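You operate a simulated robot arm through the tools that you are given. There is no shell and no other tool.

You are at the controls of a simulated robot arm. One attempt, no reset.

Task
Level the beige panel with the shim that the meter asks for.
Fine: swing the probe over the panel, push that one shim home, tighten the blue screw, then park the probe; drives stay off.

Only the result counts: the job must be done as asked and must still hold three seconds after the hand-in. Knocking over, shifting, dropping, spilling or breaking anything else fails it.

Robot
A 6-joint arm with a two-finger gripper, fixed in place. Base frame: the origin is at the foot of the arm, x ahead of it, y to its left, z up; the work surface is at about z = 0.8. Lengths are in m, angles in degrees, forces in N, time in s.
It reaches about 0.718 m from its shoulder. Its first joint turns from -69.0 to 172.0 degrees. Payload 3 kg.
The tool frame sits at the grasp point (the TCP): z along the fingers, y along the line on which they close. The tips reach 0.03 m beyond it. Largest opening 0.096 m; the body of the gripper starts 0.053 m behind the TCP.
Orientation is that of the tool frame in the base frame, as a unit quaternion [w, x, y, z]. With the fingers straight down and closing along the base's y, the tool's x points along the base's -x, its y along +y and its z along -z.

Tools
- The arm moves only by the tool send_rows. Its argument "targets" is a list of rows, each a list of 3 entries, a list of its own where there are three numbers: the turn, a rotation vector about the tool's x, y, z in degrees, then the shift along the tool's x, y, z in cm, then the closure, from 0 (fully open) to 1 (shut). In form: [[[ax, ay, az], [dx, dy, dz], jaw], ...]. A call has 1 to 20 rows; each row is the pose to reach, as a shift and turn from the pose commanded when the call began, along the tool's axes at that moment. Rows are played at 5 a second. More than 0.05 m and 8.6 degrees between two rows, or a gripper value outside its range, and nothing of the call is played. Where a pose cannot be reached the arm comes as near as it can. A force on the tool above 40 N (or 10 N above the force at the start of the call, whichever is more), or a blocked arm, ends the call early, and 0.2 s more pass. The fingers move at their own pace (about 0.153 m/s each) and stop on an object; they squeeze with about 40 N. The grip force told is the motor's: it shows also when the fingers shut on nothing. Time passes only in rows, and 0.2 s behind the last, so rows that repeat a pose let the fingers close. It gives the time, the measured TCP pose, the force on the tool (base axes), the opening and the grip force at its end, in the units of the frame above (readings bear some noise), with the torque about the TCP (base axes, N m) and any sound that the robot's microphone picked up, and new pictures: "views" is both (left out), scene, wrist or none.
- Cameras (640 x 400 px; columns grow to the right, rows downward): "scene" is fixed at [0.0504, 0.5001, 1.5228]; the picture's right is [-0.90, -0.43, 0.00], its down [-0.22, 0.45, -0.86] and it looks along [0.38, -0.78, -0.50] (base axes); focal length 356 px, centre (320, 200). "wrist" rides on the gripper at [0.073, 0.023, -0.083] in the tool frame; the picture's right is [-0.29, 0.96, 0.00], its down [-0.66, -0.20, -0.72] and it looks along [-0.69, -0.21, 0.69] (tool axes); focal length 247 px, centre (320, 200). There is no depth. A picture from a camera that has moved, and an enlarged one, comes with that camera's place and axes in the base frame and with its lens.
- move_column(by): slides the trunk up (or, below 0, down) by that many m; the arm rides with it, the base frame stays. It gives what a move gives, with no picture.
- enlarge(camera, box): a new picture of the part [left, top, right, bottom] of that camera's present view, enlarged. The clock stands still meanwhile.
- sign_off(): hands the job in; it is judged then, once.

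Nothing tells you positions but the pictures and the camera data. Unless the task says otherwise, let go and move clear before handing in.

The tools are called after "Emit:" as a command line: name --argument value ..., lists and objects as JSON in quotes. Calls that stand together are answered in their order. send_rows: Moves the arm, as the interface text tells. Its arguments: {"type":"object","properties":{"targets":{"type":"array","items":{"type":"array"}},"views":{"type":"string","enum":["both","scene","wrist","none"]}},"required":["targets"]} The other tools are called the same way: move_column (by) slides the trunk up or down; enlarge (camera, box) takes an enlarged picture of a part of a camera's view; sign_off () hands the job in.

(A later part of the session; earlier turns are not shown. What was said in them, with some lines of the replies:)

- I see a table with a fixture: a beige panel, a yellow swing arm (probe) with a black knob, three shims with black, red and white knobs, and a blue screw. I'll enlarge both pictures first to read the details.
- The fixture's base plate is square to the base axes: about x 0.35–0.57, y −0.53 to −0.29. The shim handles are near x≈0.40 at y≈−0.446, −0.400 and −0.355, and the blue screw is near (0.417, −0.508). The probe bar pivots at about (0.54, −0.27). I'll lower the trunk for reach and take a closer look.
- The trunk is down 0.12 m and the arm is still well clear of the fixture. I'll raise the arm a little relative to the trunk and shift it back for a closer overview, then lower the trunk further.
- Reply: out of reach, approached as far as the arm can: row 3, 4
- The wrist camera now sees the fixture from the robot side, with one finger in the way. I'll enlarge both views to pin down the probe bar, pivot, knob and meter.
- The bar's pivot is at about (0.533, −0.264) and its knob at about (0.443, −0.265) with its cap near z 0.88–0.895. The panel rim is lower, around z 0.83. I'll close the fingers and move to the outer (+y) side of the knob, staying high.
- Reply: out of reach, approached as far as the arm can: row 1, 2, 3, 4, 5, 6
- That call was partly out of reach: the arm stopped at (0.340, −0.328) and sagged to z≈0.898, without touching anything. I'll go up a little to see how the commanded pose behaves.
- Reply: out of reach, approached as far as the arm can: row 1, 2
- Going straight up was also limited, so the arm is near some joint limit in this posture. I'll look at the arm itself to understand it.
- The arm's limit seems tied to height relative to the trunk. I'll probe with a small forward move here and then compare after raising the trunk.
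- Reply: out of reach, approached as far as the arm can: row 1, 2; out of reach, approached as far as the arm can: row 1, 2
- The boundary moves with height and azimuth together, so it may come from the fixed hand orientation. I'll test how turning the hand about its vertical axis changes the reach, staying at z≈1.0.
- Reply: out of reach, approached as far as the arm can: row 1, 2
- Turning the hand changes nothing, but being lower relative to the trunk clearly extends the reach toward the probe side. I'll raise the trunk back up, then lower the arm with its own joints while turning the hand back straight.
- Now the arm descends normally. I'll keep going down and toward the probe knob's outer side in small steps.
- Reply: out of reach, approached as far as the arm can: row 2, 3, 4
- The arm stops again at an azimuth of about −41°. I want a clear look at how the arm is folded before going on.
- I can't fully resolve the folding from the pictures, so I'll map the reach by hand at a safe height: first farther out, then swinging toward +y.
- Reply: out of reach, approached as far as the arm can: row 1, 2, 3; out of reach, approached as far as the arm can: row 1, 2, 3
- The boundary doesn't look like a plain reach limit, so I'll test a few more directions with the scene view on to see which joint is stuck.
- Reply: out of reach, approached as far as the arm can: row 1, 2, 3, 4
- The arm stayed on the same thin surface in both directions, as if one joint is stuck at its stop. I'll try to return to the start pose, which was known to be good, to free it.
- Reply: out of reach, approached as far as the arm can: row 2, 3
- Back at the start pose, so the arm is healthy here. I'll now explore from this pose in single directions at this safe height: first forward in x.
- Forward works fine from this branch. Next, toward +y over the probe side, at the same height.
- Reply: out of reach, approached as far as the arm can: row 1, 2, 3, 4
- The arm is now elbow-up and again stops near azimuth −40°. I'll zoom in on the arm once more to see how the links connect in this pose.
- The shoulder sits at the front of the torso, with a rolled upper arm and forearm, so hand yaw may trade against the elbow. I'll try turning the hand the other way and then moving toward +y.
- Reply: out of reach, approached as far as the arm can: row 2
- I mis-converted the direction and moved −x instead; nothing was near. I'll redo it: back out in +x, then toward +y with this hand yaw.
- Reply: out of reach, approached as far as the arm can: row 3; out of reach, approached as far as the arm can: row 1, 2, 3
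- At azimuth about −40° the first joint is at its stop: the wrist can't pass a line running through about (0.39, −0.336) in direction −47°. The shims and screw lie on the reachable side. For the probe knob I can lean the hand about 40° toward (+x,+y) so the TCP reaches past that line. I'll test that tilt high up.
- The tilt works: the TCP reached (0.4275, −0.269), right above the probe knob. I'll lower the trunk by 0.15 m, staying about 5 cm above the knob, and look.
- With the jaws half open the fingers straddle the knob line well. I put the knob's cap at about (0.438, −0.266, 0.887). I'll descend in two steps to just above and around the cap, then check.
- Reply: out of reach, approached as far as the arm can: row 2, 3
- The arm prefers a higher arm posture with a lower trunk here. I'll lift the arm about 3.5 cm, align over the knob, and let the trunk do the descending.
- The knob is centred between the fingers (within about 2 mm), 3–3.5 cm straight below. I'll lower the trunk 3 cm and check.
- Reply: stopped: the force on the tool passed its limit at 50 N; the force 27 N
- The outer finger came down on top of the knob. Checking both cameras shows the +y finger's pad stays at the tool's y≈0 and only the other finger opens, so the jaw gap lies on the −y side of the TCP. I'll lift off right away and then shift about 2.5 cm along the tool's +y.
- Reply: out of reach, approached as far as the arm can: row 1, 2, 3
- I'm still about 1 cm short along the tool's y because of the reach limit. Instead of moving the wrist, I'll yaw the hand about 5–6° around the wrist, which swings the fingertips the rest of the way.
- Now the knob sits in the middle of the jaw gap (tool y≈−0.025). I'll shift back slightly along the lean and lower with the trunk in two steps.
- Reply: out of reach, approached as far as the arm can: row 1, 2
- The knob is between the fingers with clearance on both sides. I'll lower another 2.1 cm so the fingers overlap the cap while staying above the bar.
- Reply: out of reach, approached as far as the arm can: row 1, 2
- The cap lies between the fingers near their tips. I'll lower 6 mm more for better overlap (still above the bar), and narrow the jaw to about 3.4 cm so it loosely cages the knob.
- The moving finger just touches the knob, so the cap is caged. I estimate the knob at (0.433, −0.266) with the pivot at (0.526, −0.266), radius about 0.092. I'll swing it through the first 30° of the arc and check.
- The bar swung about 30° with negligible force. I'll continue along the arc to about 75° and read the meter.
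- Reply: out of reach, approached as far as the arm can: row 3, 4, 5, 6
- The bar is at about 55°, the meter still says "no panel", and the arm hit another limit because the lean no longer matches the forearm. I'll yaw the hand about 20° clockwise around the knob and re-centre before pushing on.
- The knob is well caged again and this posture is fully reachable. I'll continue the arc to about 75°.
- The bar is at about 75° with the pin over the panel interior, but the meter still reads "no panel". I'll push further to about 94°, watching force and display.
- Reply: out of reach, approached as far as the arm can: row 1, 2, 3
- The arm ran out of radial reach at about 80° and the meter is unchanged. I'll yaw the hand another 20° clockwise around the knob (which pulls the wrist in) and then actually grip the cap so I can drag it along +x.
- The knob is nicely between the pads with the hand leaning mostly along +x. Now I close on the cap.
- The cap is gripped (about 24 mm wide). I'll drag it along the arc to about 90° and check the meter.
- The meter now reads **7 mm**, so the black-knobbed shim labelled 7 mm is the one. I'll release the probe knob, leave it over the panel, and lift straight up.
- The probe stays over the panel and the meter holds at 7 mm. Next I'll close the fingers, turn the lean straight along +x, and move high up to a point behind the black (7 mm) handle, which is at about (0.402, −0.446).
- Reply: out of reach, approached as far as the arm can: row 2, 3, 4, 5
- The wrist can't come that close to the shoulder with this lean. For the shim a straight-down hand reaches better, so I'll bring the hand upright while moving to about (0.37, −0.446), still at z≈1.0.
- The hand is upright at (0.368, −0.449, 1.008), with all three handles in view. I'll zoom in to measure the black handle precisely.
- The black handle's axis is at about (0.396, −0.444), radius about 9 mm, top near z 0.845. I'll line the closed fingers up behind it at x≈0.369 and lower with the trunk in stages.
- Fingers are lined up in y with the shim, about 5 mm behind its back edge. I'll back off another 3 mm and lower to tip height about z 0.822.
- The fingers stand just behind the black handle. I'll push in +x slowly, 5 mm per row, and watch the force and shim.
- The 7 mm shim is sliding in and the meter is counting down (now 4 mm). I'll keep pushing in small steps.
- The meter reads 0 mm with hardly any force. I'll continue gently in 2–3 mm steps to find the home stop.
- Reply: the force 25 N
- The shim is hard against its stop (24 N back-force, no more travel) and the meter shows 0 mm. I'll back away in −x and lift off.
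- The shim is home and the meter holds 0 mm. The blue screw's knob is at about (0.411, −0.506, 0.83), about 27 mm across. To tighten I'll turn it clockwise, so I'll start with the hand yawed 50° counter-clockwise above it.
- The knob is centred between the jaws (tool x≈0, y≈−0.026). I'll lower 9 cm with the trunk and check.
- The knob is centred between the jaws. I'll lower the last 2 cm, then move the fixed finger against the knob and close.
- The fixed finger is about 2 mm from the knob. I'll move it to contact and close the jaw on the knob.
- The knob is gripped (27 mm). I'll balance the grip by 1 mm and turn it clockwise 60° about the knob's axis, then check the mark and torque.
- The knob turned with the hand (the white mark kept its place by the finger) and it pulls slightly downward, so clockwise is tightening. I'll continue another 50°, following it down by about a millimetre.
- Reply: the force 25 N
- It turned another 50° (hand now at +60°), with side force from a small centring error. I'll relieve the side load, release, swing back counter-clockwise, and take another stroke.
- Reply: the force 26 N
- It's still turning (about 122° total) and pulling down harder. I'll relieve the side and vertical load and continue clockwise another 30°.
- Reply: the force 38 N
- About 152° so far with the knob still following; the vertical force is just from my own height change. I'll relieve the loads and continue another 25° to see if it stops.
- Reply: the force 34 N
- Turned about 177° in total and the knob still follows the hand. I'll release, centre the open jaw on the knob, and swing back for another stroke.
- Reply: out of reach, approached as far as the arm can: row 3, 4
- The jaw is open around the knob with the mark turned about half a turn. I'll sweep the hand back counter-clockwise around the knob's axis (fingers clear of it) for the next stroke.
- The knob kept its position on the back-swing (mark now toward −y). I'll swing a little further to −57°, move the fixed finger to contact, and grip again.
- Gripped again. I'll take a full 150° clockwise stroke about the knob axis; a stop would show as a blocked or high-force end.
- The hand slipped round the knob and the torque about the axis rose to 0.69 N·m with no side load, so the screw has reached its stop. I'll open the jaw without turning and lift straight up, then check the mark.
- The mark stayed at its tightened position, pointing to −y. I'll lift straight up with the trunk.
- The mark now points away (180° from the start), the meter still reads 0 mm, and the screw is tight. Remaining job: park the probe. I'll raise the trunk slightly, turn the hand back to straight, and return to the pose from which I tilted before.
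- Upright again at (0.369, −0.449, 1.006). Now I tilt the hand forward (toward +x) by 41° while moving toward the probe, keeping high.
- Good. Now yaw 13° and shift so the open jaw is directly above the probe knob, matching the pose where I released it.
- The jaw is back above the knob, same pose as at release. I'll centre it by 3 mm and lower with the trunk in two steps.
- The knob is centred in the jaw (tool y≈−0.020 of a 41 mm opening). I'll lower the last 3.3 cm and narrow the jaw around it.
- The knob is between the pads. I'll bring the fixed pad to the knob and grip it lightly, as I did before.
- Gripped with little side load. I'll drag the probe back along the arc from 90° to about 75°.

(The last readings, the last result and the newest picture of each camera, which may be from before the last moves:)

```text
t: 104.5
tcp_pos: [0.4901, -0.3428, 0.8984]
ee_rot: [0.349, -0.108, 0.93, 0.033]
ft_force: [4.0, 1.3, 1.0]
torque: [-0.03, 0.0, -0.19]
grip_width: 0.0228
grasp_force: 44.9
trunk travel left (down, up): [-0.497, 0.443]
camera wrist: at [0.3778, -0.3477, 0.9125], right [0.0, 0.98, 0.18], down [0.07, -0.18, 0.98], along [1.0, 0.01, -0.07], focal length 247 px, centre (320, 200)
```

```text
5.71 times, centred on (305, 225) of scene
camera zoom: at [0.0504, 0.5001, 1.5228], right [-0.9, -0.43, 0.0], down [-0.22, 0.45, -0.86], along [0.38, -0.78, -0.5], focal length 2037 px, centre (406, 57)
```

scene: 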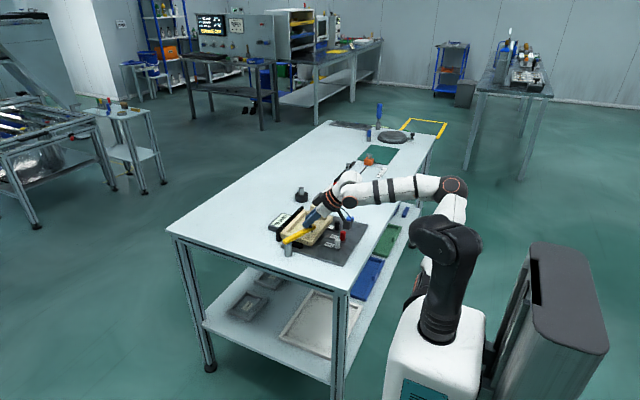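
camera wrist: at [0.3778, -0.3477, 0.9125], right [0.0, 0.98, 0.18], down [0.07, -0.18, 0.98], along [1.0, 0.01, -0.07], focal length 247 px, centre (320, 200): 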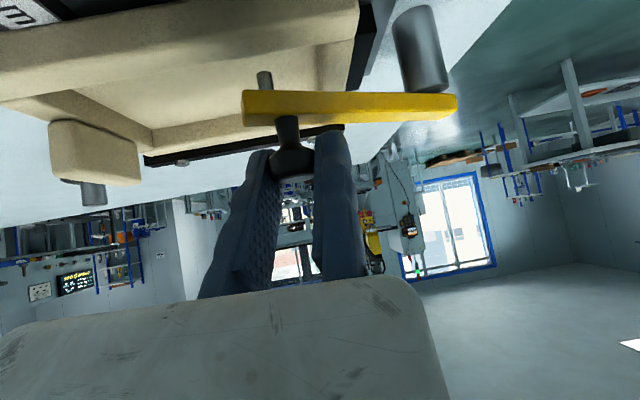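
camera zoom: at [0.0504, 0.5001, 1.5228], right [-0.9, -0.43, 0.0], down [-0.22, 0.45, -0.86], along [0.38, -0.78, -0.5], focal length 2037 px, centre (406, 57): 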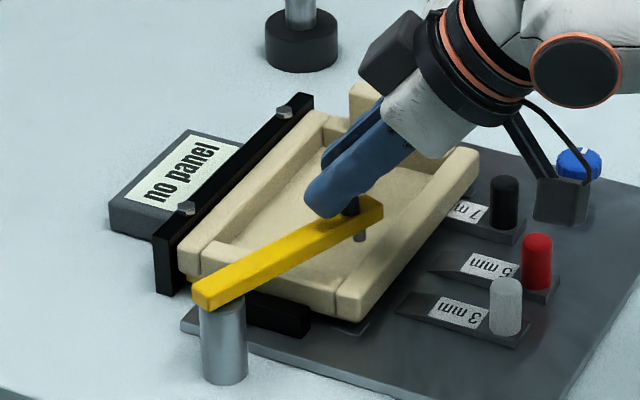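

The bar is back to about 72° and the meter shows "no panel" again, as expected off the sensor. I'll loosen to a cage and yaw the hand 19° counter-clockwise around the knob, so the moving finger can push it home.

Emit:
send_rows --targets '[[[0, 0, 0], [0, 0, 0], 0.7], [[0, 0, 0], [0, 0.1, 0], 0.68], [[-4.2, -0.08, -4.8], [0.35, 0.39, -0.31], 0.68], [[-8.5, -0.15, -9.7], [0.48, 0.28, -0.42], 0.68], [[-12.7, -0.23, -14.5], [0.59, 0.14, -0.52], 0.68], [[-12.7, -0.23, -14.5], [0.59, 0.14, -0.52], 0.68]]' --views "both"

Emit:
enlarge --camera "wrist" --box '[180, 40, 380, 220]'

Emit:
enlarge --camera "scene" --box '[265, 190, 345, 260]'

```text
t: 105.9
tcp_pos: [0.4809, -0.3448, 0.8989]
ee_rot: [0.337, -0.263, 0.899, 0.092]
ft_force: [0.9, -0.1, -0.2]
torque: [-0.04, 0.01, 0.02]
grip_width: 0.0307
grasp_force: 0.0
trunk travel left (down, up): [-0.497, 0.443]
camera wrist: at [0.3759, -0.386, 0.9127], right [-0.32, 0.93, 0.18], down [0.12, -0.15, 0.98], along [0.94, 0.34, -0.06], focal length 247 px, centre (320, 200)
```

scene: 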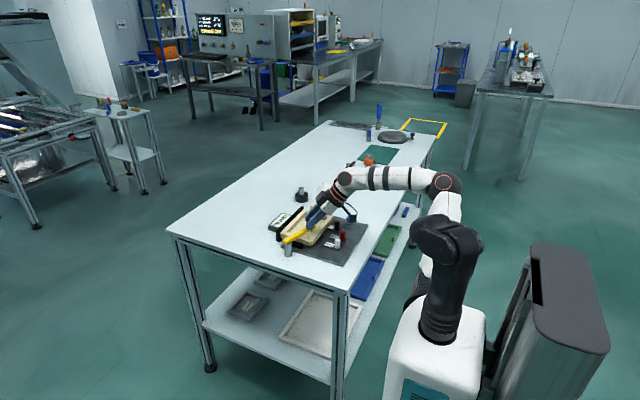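
wrist: 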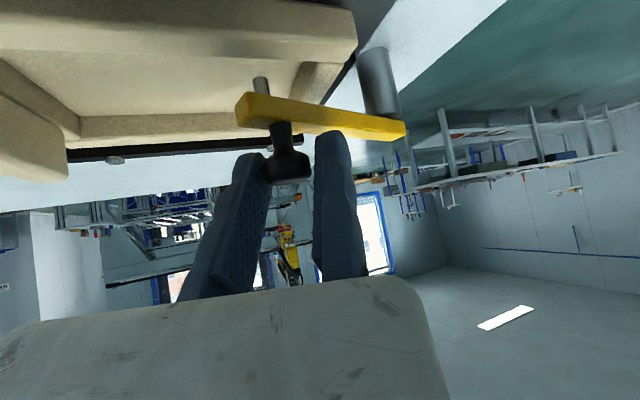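

```text
2.22 times, centred on (280, 130) of wrist
camera zoom: at [0.3759, -0.386, 0.9127], right [-0.32, 0.93, 0.18], down [0.12, -0.15, 0.98], along [0.94, 0.34, -0.06], focal length 549 px, centre (409, 356)
```

zoom: 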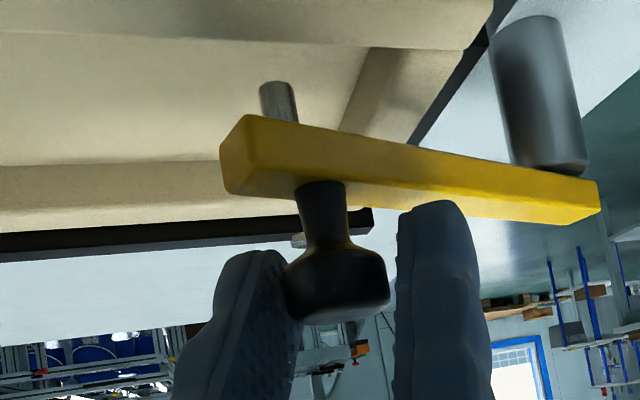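

```text
5.71 times, centred on (305, 225) of scene
camera zoom: at [0.0504, 0.5001, 1.5228], right [-0.9, -0.43, 0.0], down [-0.22, 0.45, -0.86], along [0.38, -0.78, -0.5], focal length 2037 px, centre (406, 57)
```

zoom: 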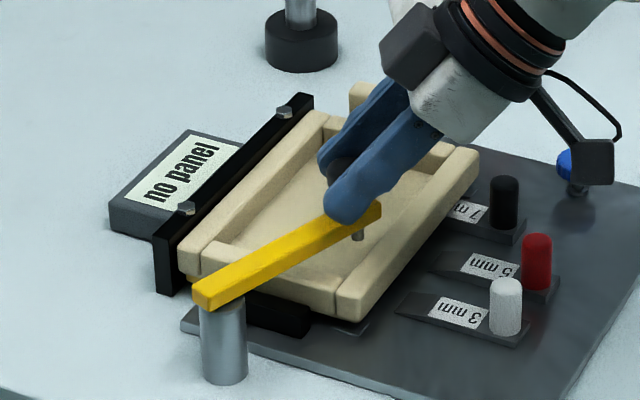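

The knob is caged with the moving finger on the panel side. I'll push back along the arc from 72° to about 51°.

Emit:
send_rows --targets '[[[0, 0, 0], [0.2, 0.56, -0.18], 0.68], [[0, 0, 0], [0.41, 1.12, -0.37], 0.68], [[0, 0, 0], [0.62, 1.6, -0.56], 0.68], [[0, 0, 0], [0.82, 2.11, -0.74], 0.68], [[0, 0, 0], [0.98, 2.6, -0.89], 0.68], [[0, 0, 0], [1.13, 3.14, -1.03], 0.68], [[0, 0, 0], [1.13, 3.14, -1.03], 0.68]]' --views "both"

Emit:
enlarge --camera "wrist" --box '[180, 40, 380, 220]'

Emit:
enlarge --camera "scene" --box '[265, 190, 345, 260]'

```text
t: 107.5
tcp_pos: [0.4518, -0.3269, 0.8999]
ee_rot: [0.338, -0.261, 0.899, 0.091]
ft_force: [0.6, -1.1, 0.3]
torque: [0.0, -0.02, -0.02]
grip_width: 0.0309
grasp_force: 0.8
trunk travel left (down, up): [-0.497, 0.443]
camera wrist: at [0.3464, -0.3675, 0.9125], right [-0.32, 0.93, 0.18], down [0.12, -0.15, 0.98], along [0.94, 0.34, -0.07], focal length 247 px, centre (320, 200)
```

scene: 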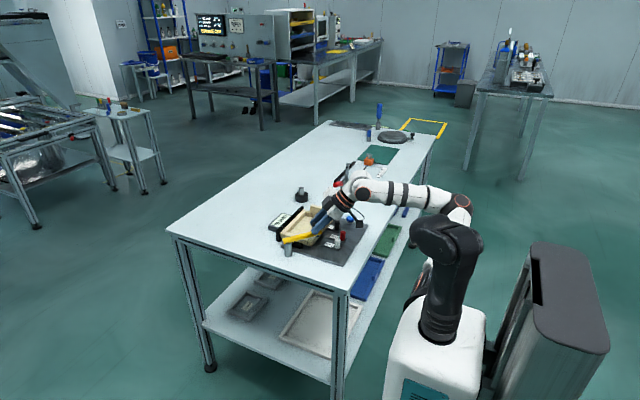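
wrist: 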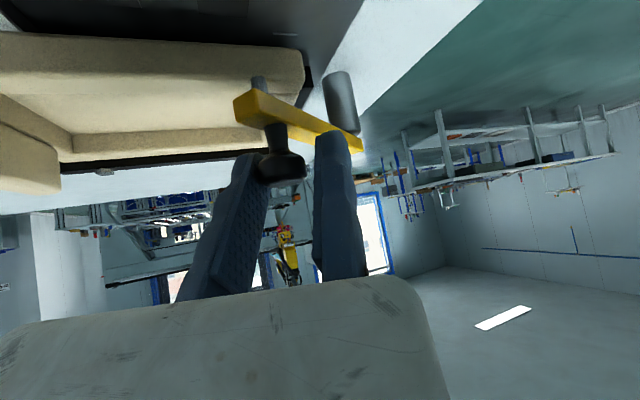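

```text
2.22 times, centred on (280, 130) of wrist
camera zoom: at [0.3464, -0.3675, 0.9125], right [-0.32, 0.93, 0.18], down [0.12, -0.15, 0.98], along [0.94, 0.34, -0.07], focal length 549 px, centre (409, 356)
```

zoom: 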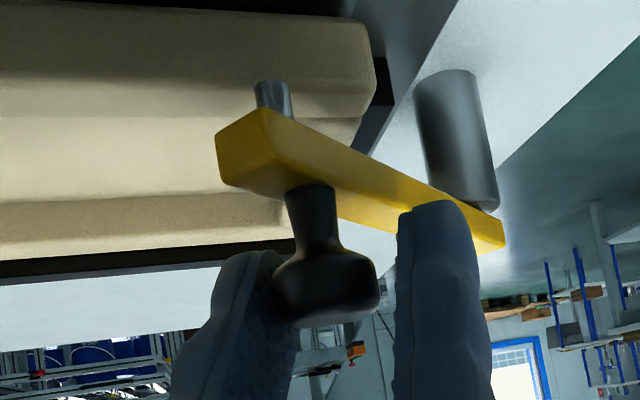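

```text
5.71 times, centred on (305, 225) of scene
camera zoom: at [0.0504, 0.5001, 1.5228], right [-0.9, -0.43, 0.0], down [-0.22, 0.45, -0.86], along [0.38, -0.78, -0.5], focal length 2037 px, centre (406, 57)
```

zoom: 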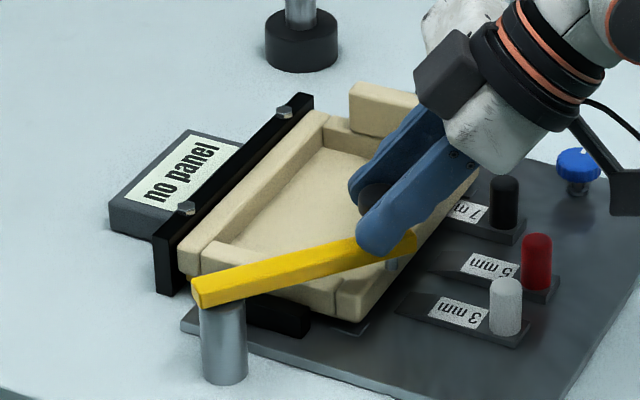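

The bar is at about 51°, forces are small. I'll yaw the hand another 21° counter-clockwise while continuing to about 40°.

Emit:
send_rows --targets '[[[-4.58, -0.08, -5.29], [0.23, 0.44, -0.21], 0.68], [[-9.16, -0.17, -10.57], [0.5, 0.94, -0.45], 0.68], [[-13.8, -0.25, -15.9], [0.72, 1.42, -0.65], 0.68], [[-13.8, -0.25, -15.9], [0.72, 1.42, -0.65], 0.68]]' --views "both"

Emit:
enlarge --camera "wrist" --box '[180, 40, 380, 220]'

Emit:
enlarge --camera "scene" --box '[265, 190, 345, 260]'

```text
t: 108.5
tcp_pos: [0.4358, -0.3193, 0.8991]
ee_rot: [0.317, -0.423, 0.835, 0.152]
ft_force: [0.9, -0.5, -0.6]
torque: [0.03, 0.0, 0.0]
grip_width: 0.0307
grasp_force: 0.0
trunk travel left (down, up): [-0.497, 0.443]
camera wrist: at [0.3518, -0.3957, 0.9126], right [-0.64, 0.75, 0.18], down [0.17, -0.09, 0.98], along [0.75, 0.65, -0.07], focal length 247 px, centre (320, 200)
```

scene: 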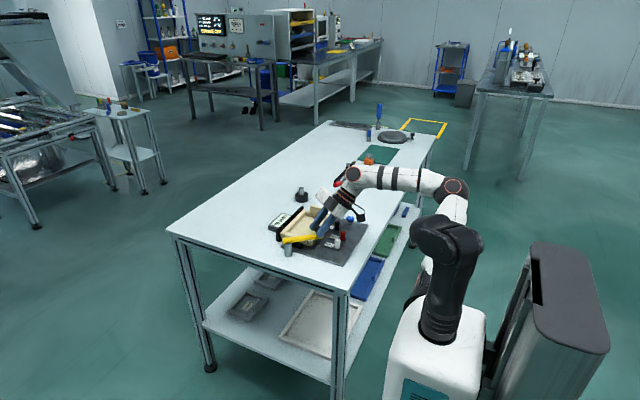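
wrist: 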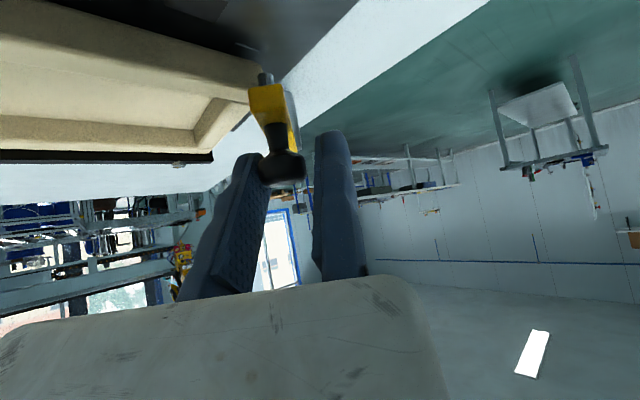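

```text
2.22 times, centred on (280, 130) of wrist
camera zoom: at [0.3518, -0.3957, 0.9126], right [-0.64, 0.75, 0.18], down [0.17, -0.09, 0.98], along [0.75, 0.65, -0.07], focal length 549 px, centre (409, 356)
```

zoom: 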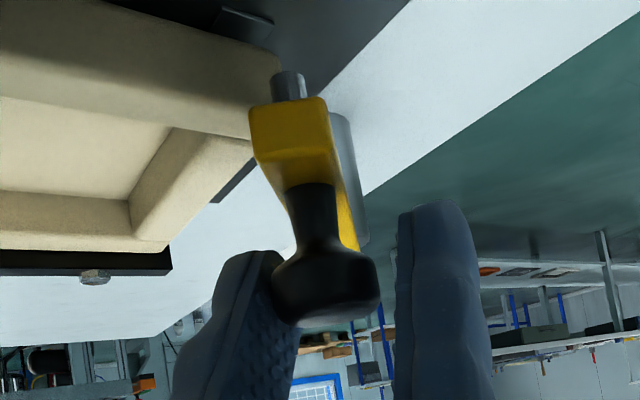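

```text
5.71 times, centred on (305, 225) of scene
camera zoom: at [0.0504, 0.5001, 1.5228], right [-0.9, -0.43, 0.0], down [-0.22, 0.45, -0.86], along [0.38, -0.78, -0.5], focal length 2037 px, centre (406, 57)
```

zoom: 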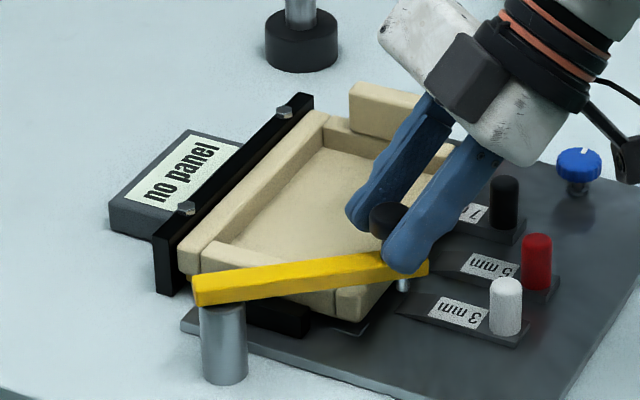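

The bar is at about 39°. I'll continue to about 6° and then compare with the starting picture.

Emit:
send_rows --targets '[[[0, 0, 0], [-0.12, 0.53, 0.1], 0.68], [[0, 0, 0], [-0.25, 1.07, 0.2], 0.68], [[0, 0, 0], [-0.43, 1.58, 0.34], 0.68], [[0, 0, 0], [-0.61, 2.09, 0.49], 0.68], [[0, 0, 0], [-0.83, 2.57, 0.67], 0.68], [[0, 0, 0], [-1.05, 3.05, 0.86], 0.68], [[0, 0, 0], [-1.31, 3.5, 1.08], 0.68], [[0, 0, 0], [-1.58, 3.94, 1.3], 0.68], [[0, 0, 0], [-1.84, 4.28, 1.52], 0.68], [[0, 0, 0], [-2.1, 4.62, 1.74], 0.68]]' --views "both"

Emit:
enlarge --camera "wrist" --box '[180, 40, 380, 220]'

Emit:
enlarge --camera "scene" --box '[250, 180, 380, 270]'

```text
t: 110.7
tcp_pos: [0.415, -0.27, 0.8984]
ee_rot: [0.316, -0.421, 0.836, 0.152]
ft_force: [0.0, -0.3, 0.0]
torque: [-0.02, -0.01, -0.01]
grip_width: 0.032
grasp_force: 1.5
trunk travel left (down, up): [-0.497, 0.443]
camera wrist: at [0.331, -0.3462, 0.9124], right [-0.64, 0.75, 0.18], down [0.17, -0.09, 0.98], along [0.75, 0.65, -0.07], focal length 247 px, centre (320, 200)
```

scene: 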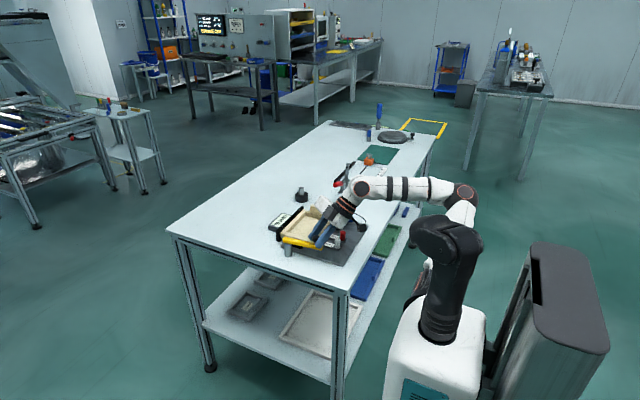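
wrist: 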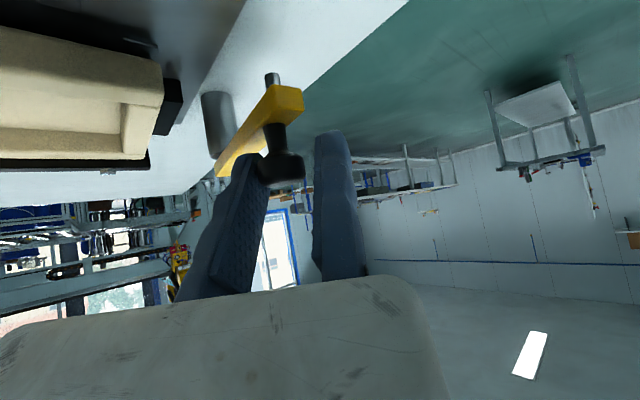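

```text
2.22 times, centred on (280, 130) of wrist
camera zoom: at [0.331, -0.3462, 0.9124], right [-0.64, 0.75, 0.18], down [0.17, -0.09, 0.98], along [0.75, 0.65, -0.07], focal length 549 px, centre (409, 356)
```

zoom: 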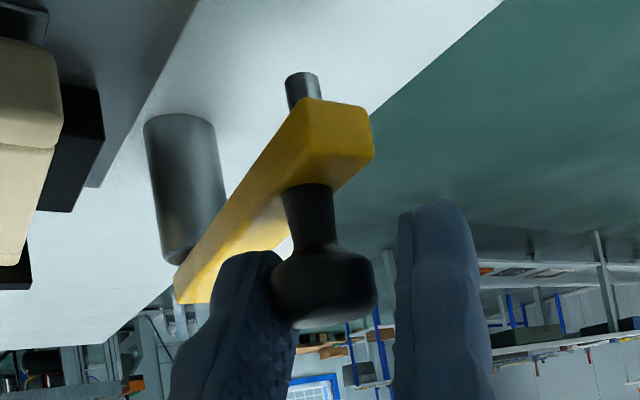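

```text
4.44 times, centred on (315, 225) of scene
camera zoom: at [0.0504, 0.5001, 1.5228], right [-0.9, -0.43, 0.0], down [-0.22, 0.45, -0.86], along [0.38, -0.78, -0.5], focal length 1584 px, centre (342, 89)
```

zoom: 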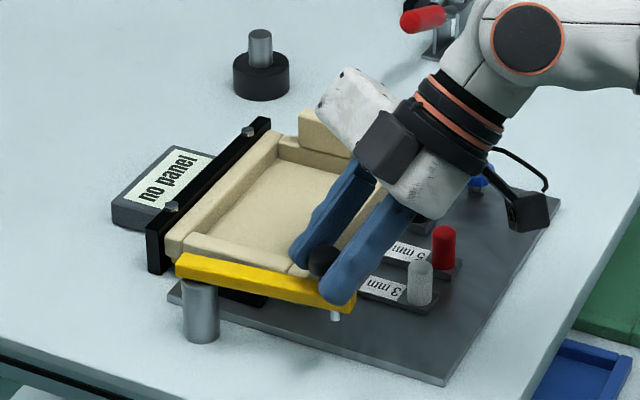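

Compared with the starting picture, the bar end still needs about 5–6°. I'll push on to 0°.

Emit:
send_rows --targets '[[[0, 0, 0], [-0.29, 0.31, 0.24], 0.68], [[0, 0, 0], [-0.57, 0.61, 0.48], 0.68], [[0, 0, 0], [-0.57, 0.61, 0.48], 0.68]]' --views "scene"

Emit:
enlarge --camera "scene" --box '[250, 180, 380, 270]'

```text
t: 111.5
tcp_pos: [0.4152, -0.2609, 0.8982]
ee_rot: [0.315, -0.422, 0.837, 0.151]
ft_force: [1.0, 0.0, -0.1]
torque: [0.02, -0.04, 0.03]
grip_width: 0.0313
grasp_force: 0.7
trunk travel left (down, up): [-0.497, 0.443]
```

scene: 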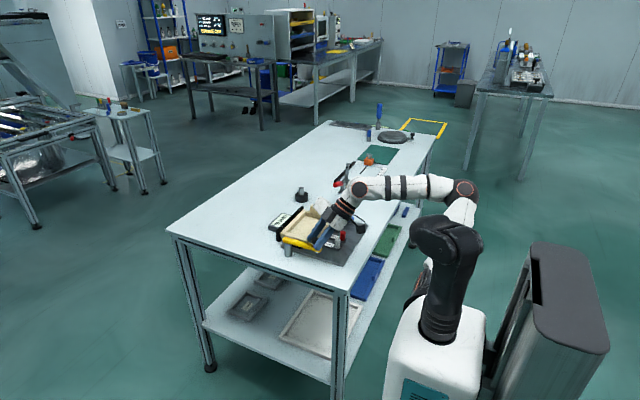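

```text
4.44 times, centred on (315, 225) of scene
camera zoom: at [0.0504, 0.5001, 1.5228], right [-0.9, -0.43, 0.0], down [-0.22, 0.45, -0.86], along [0.38, -0.78, -0.5], focal length 1584 px, centre (342, 89)
```

zoom: 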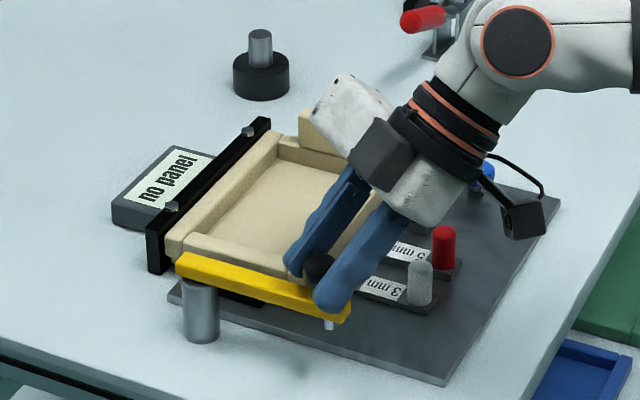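

The pin and bar end now nearly match the start picture. I'll compare at high zoom with the same box I used at the beginning.

Emit:
enlarge --camera "scene" --box '[275, 225, 335, 260]'

```text
10.67 times, centred on (305, 242) of scene
camera zoom: at [0.0504, 0.5001, 1.5228], right [-0.9, -0.43, 0.0], down [-0.22, 0.45, -0.86], along [0.38, -0.78, -0.5], focal length 3802 px, centre (480, -253)
```

zoom: 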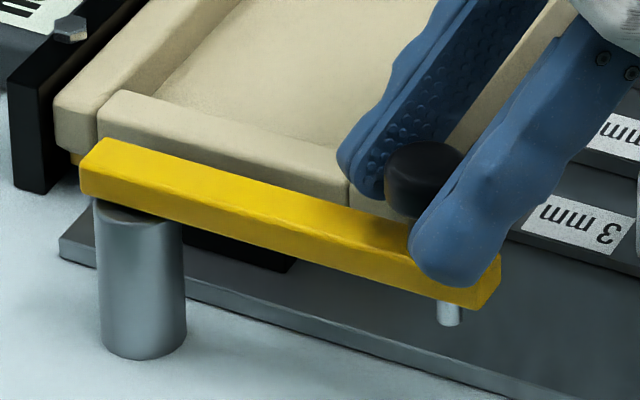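

It matches the initial parked position to within about half a degree. I'll nudge it one more millimetre, then open the jaw and lift straight up.

Emit:
send_rows --targets '[[[0, 0, 0], [-0.06, 0.07, 0.05], 0.68], [[0, 0, 0], [-0.06, 0.07, 0.05], 0.68]]' --views "none"

Emit:
enlarge --camera "scene" --box '[275, 225, 335, 260]'

```text
t: 112.1
tcp_pos: [0.4135, -0.2585, 0.8985]
ee_rot: [0.316, -0.42, 0.837, 0.151]
ft_force: [0.6, -0.9, -0.5]
torque: [0.01, -0.04, 0.0]
grip_width: 0.0317
grasp_force: 1.0
trunk travel left (down, up): [-0.497, 0.443]
```

```text
10.67 times, centred on (305, 242) of scene
camera zoom: at [0.0504, 0.5001, 1.5228], right [-0.9, -0.43, 0.0], down [-0.22, 0.45, -0.86], along [0.38, -0.78, -0.5], focal length 3802 px, centre (480, -253)
```

zoom: 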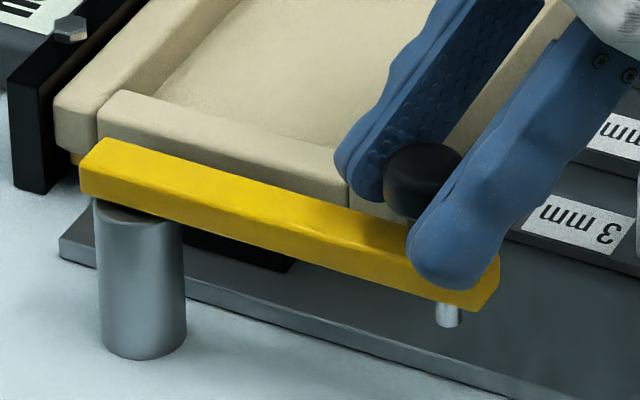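

The bar matches the parked position. Now open the jaw and lift straight up with the trunk.

Emit:
send_rows --targets '[[[0, 0, 0], [0, 0, 0], 0.6], [[0, 0, 0], [0, 0.1, 0], 0.52], [[0, 0, 0], [0, 0.1, 0], 0.5]]' --views "none"

Emit:
move_column --by 0.15

Emit:
send_rows --targets '[[[0, 0, 0], [0, 0, 0], 0.5]]' --views "both"

Emit:
enlarge --camera "scene" --box '[250, 180, 380, 270]'

Emit:
enlarge --camera "scene" --box '[275, 225, 335, 260]'

```text
t: 112.9
tcp_pos: [0.4135, -0.2578, 0.8997]
ee_rot: [0.316, -0.422, 0.836, 0.152]
ft_force: [-0.6, -0.2, 0.4]
torque: [-0.01, 0.0, 0.02]
grip_width: 0.0481
grasp_force: 0.2
trunk travel left (down, up): [-0.497, 0.443]
```

```text
t: 114.7
tcp_pos: [0.4149, -0.2585, 1.0496]
ee_rot: [0.316, -0.422, 0.836, 0.152]
ft_force: [0.2, 0.3, -0.1]
torque: [0.0, -0.01, -0.04]
grip_width: 0.0481
grasp_force: 0.0
trunk travel left (down, up): [-0.647, 0.293]
```

```text
t: 115.0
tcp_pos: [0.4136, -0.2588, 1.0495]
ee_rot: [0.317, -0.421, 0.836, 0.152]
ft_force: [0.1, 0.4, 0.0]
torque: [0.0, -0.02, 0.04]
grip_width: 0.048
grasp_force: 0.1
trunk travel left (down, up): [-0.647, 0.293]
camera wrist: at [0.3297, -0.3347, 1.0626], right [-0.64, 0.75, 0.18], down [0.17, -0.09, 0.98], along [0.75, 0.65, -0.07], focal length 247 px, centre (320, 200)
```

scene: 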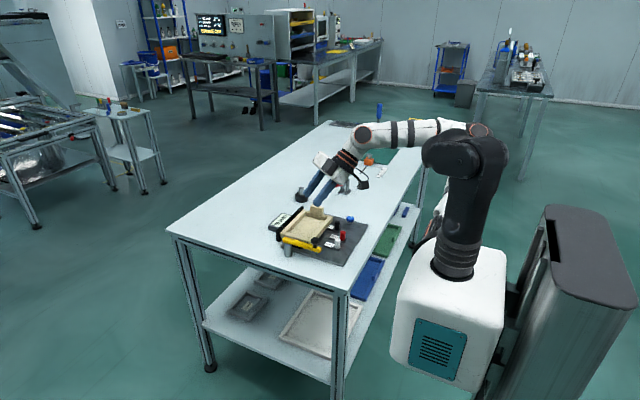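
wrist: 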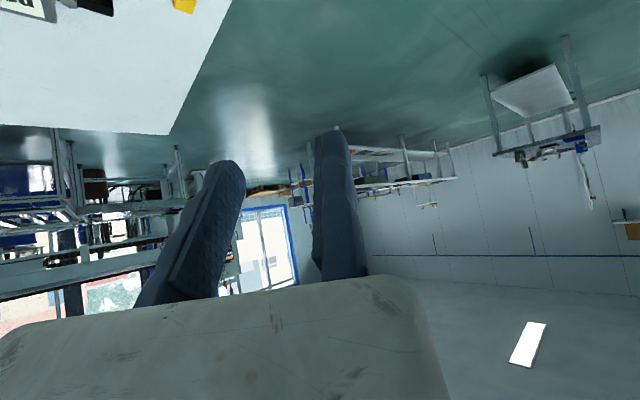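

```text
4.44 times, centred on (315, 225) of scene
camera zoom: at [0.0504, 0.5001, 1.5228], right [-0.9, -0.43, 0.0], down [-0.22, 0.45, -0.86], along [0.38, -0.78, -0.5], focal length 1584 px, centre (342, 89)
```

zoom: 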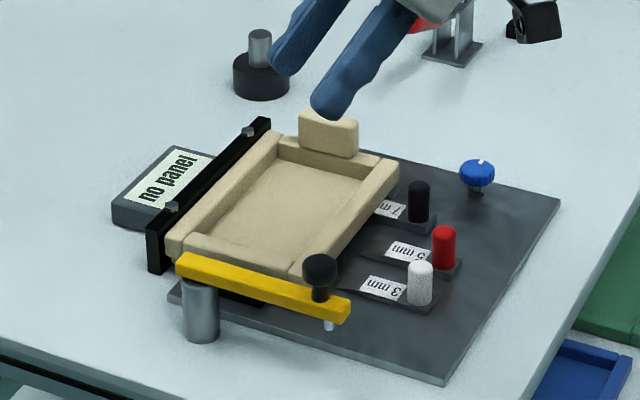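

```text
10.67 times, centred on (305, 242) of scene
camera zoom: at [0.0504, 0.5001, 1.5228], right [-0.9, -0.43, 0.0], down [-0.22, 0.45, -0.86], along [0.38, -0.78, -0.5], focal length 3802 px, centre (480, -253)
```

zoom: 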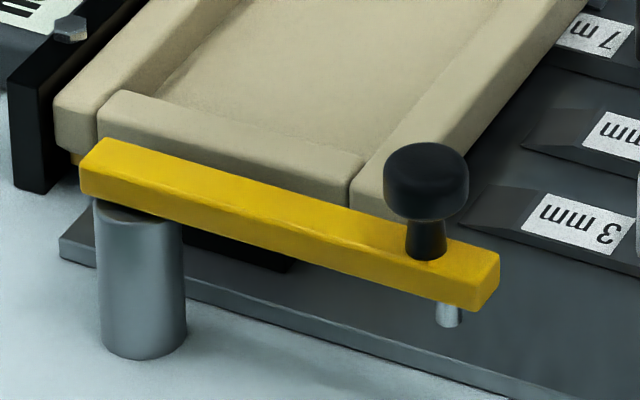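

The panel is level on the 7 mm shim, which is pushed to its stop. The blue screw is turned against its stop, and the probe matches its original parked position. The other shims haven't moved, and the hand is empty and about 15 cm clear. I'm handing the job in.

Emit:
sign_off

```text
The job is handed in.
```

The job is handed in, and the sign-off returned no verdict. In the last pictures the panel sits level on the 7 mm shim and the probe is back in its parked position.

- **Meter:** with the probe over the panel it asked for 7 mm. It counted down as the shim went in and read 0 mm once it was home.
- **Shim:** the 7 mm shim (black handle) is pushed against its stop. The 3 mm and 5 mm shims were not touched.
- **Blue screw:** it is turned clockwise about half a turn, until it would not turn further and the hand slipped at 0.69 N·m. It turned back about 40° when I reset the hand between strokes. I then tightened it again to the stop, and the mark stayed put as I lifted away.
- **Probe:** in the close-up it matches its starting position, and the meter shows "no panel" again.
- **One mishap:** on the first try to reach the probe, a finger pressed down on its knob until the move stopped itself at 50 N. I lifted off, and the bar and knob showed no damage and swung freely afterwards.

The hand is empty and about 15 cm above the fixture, and I started no drives.
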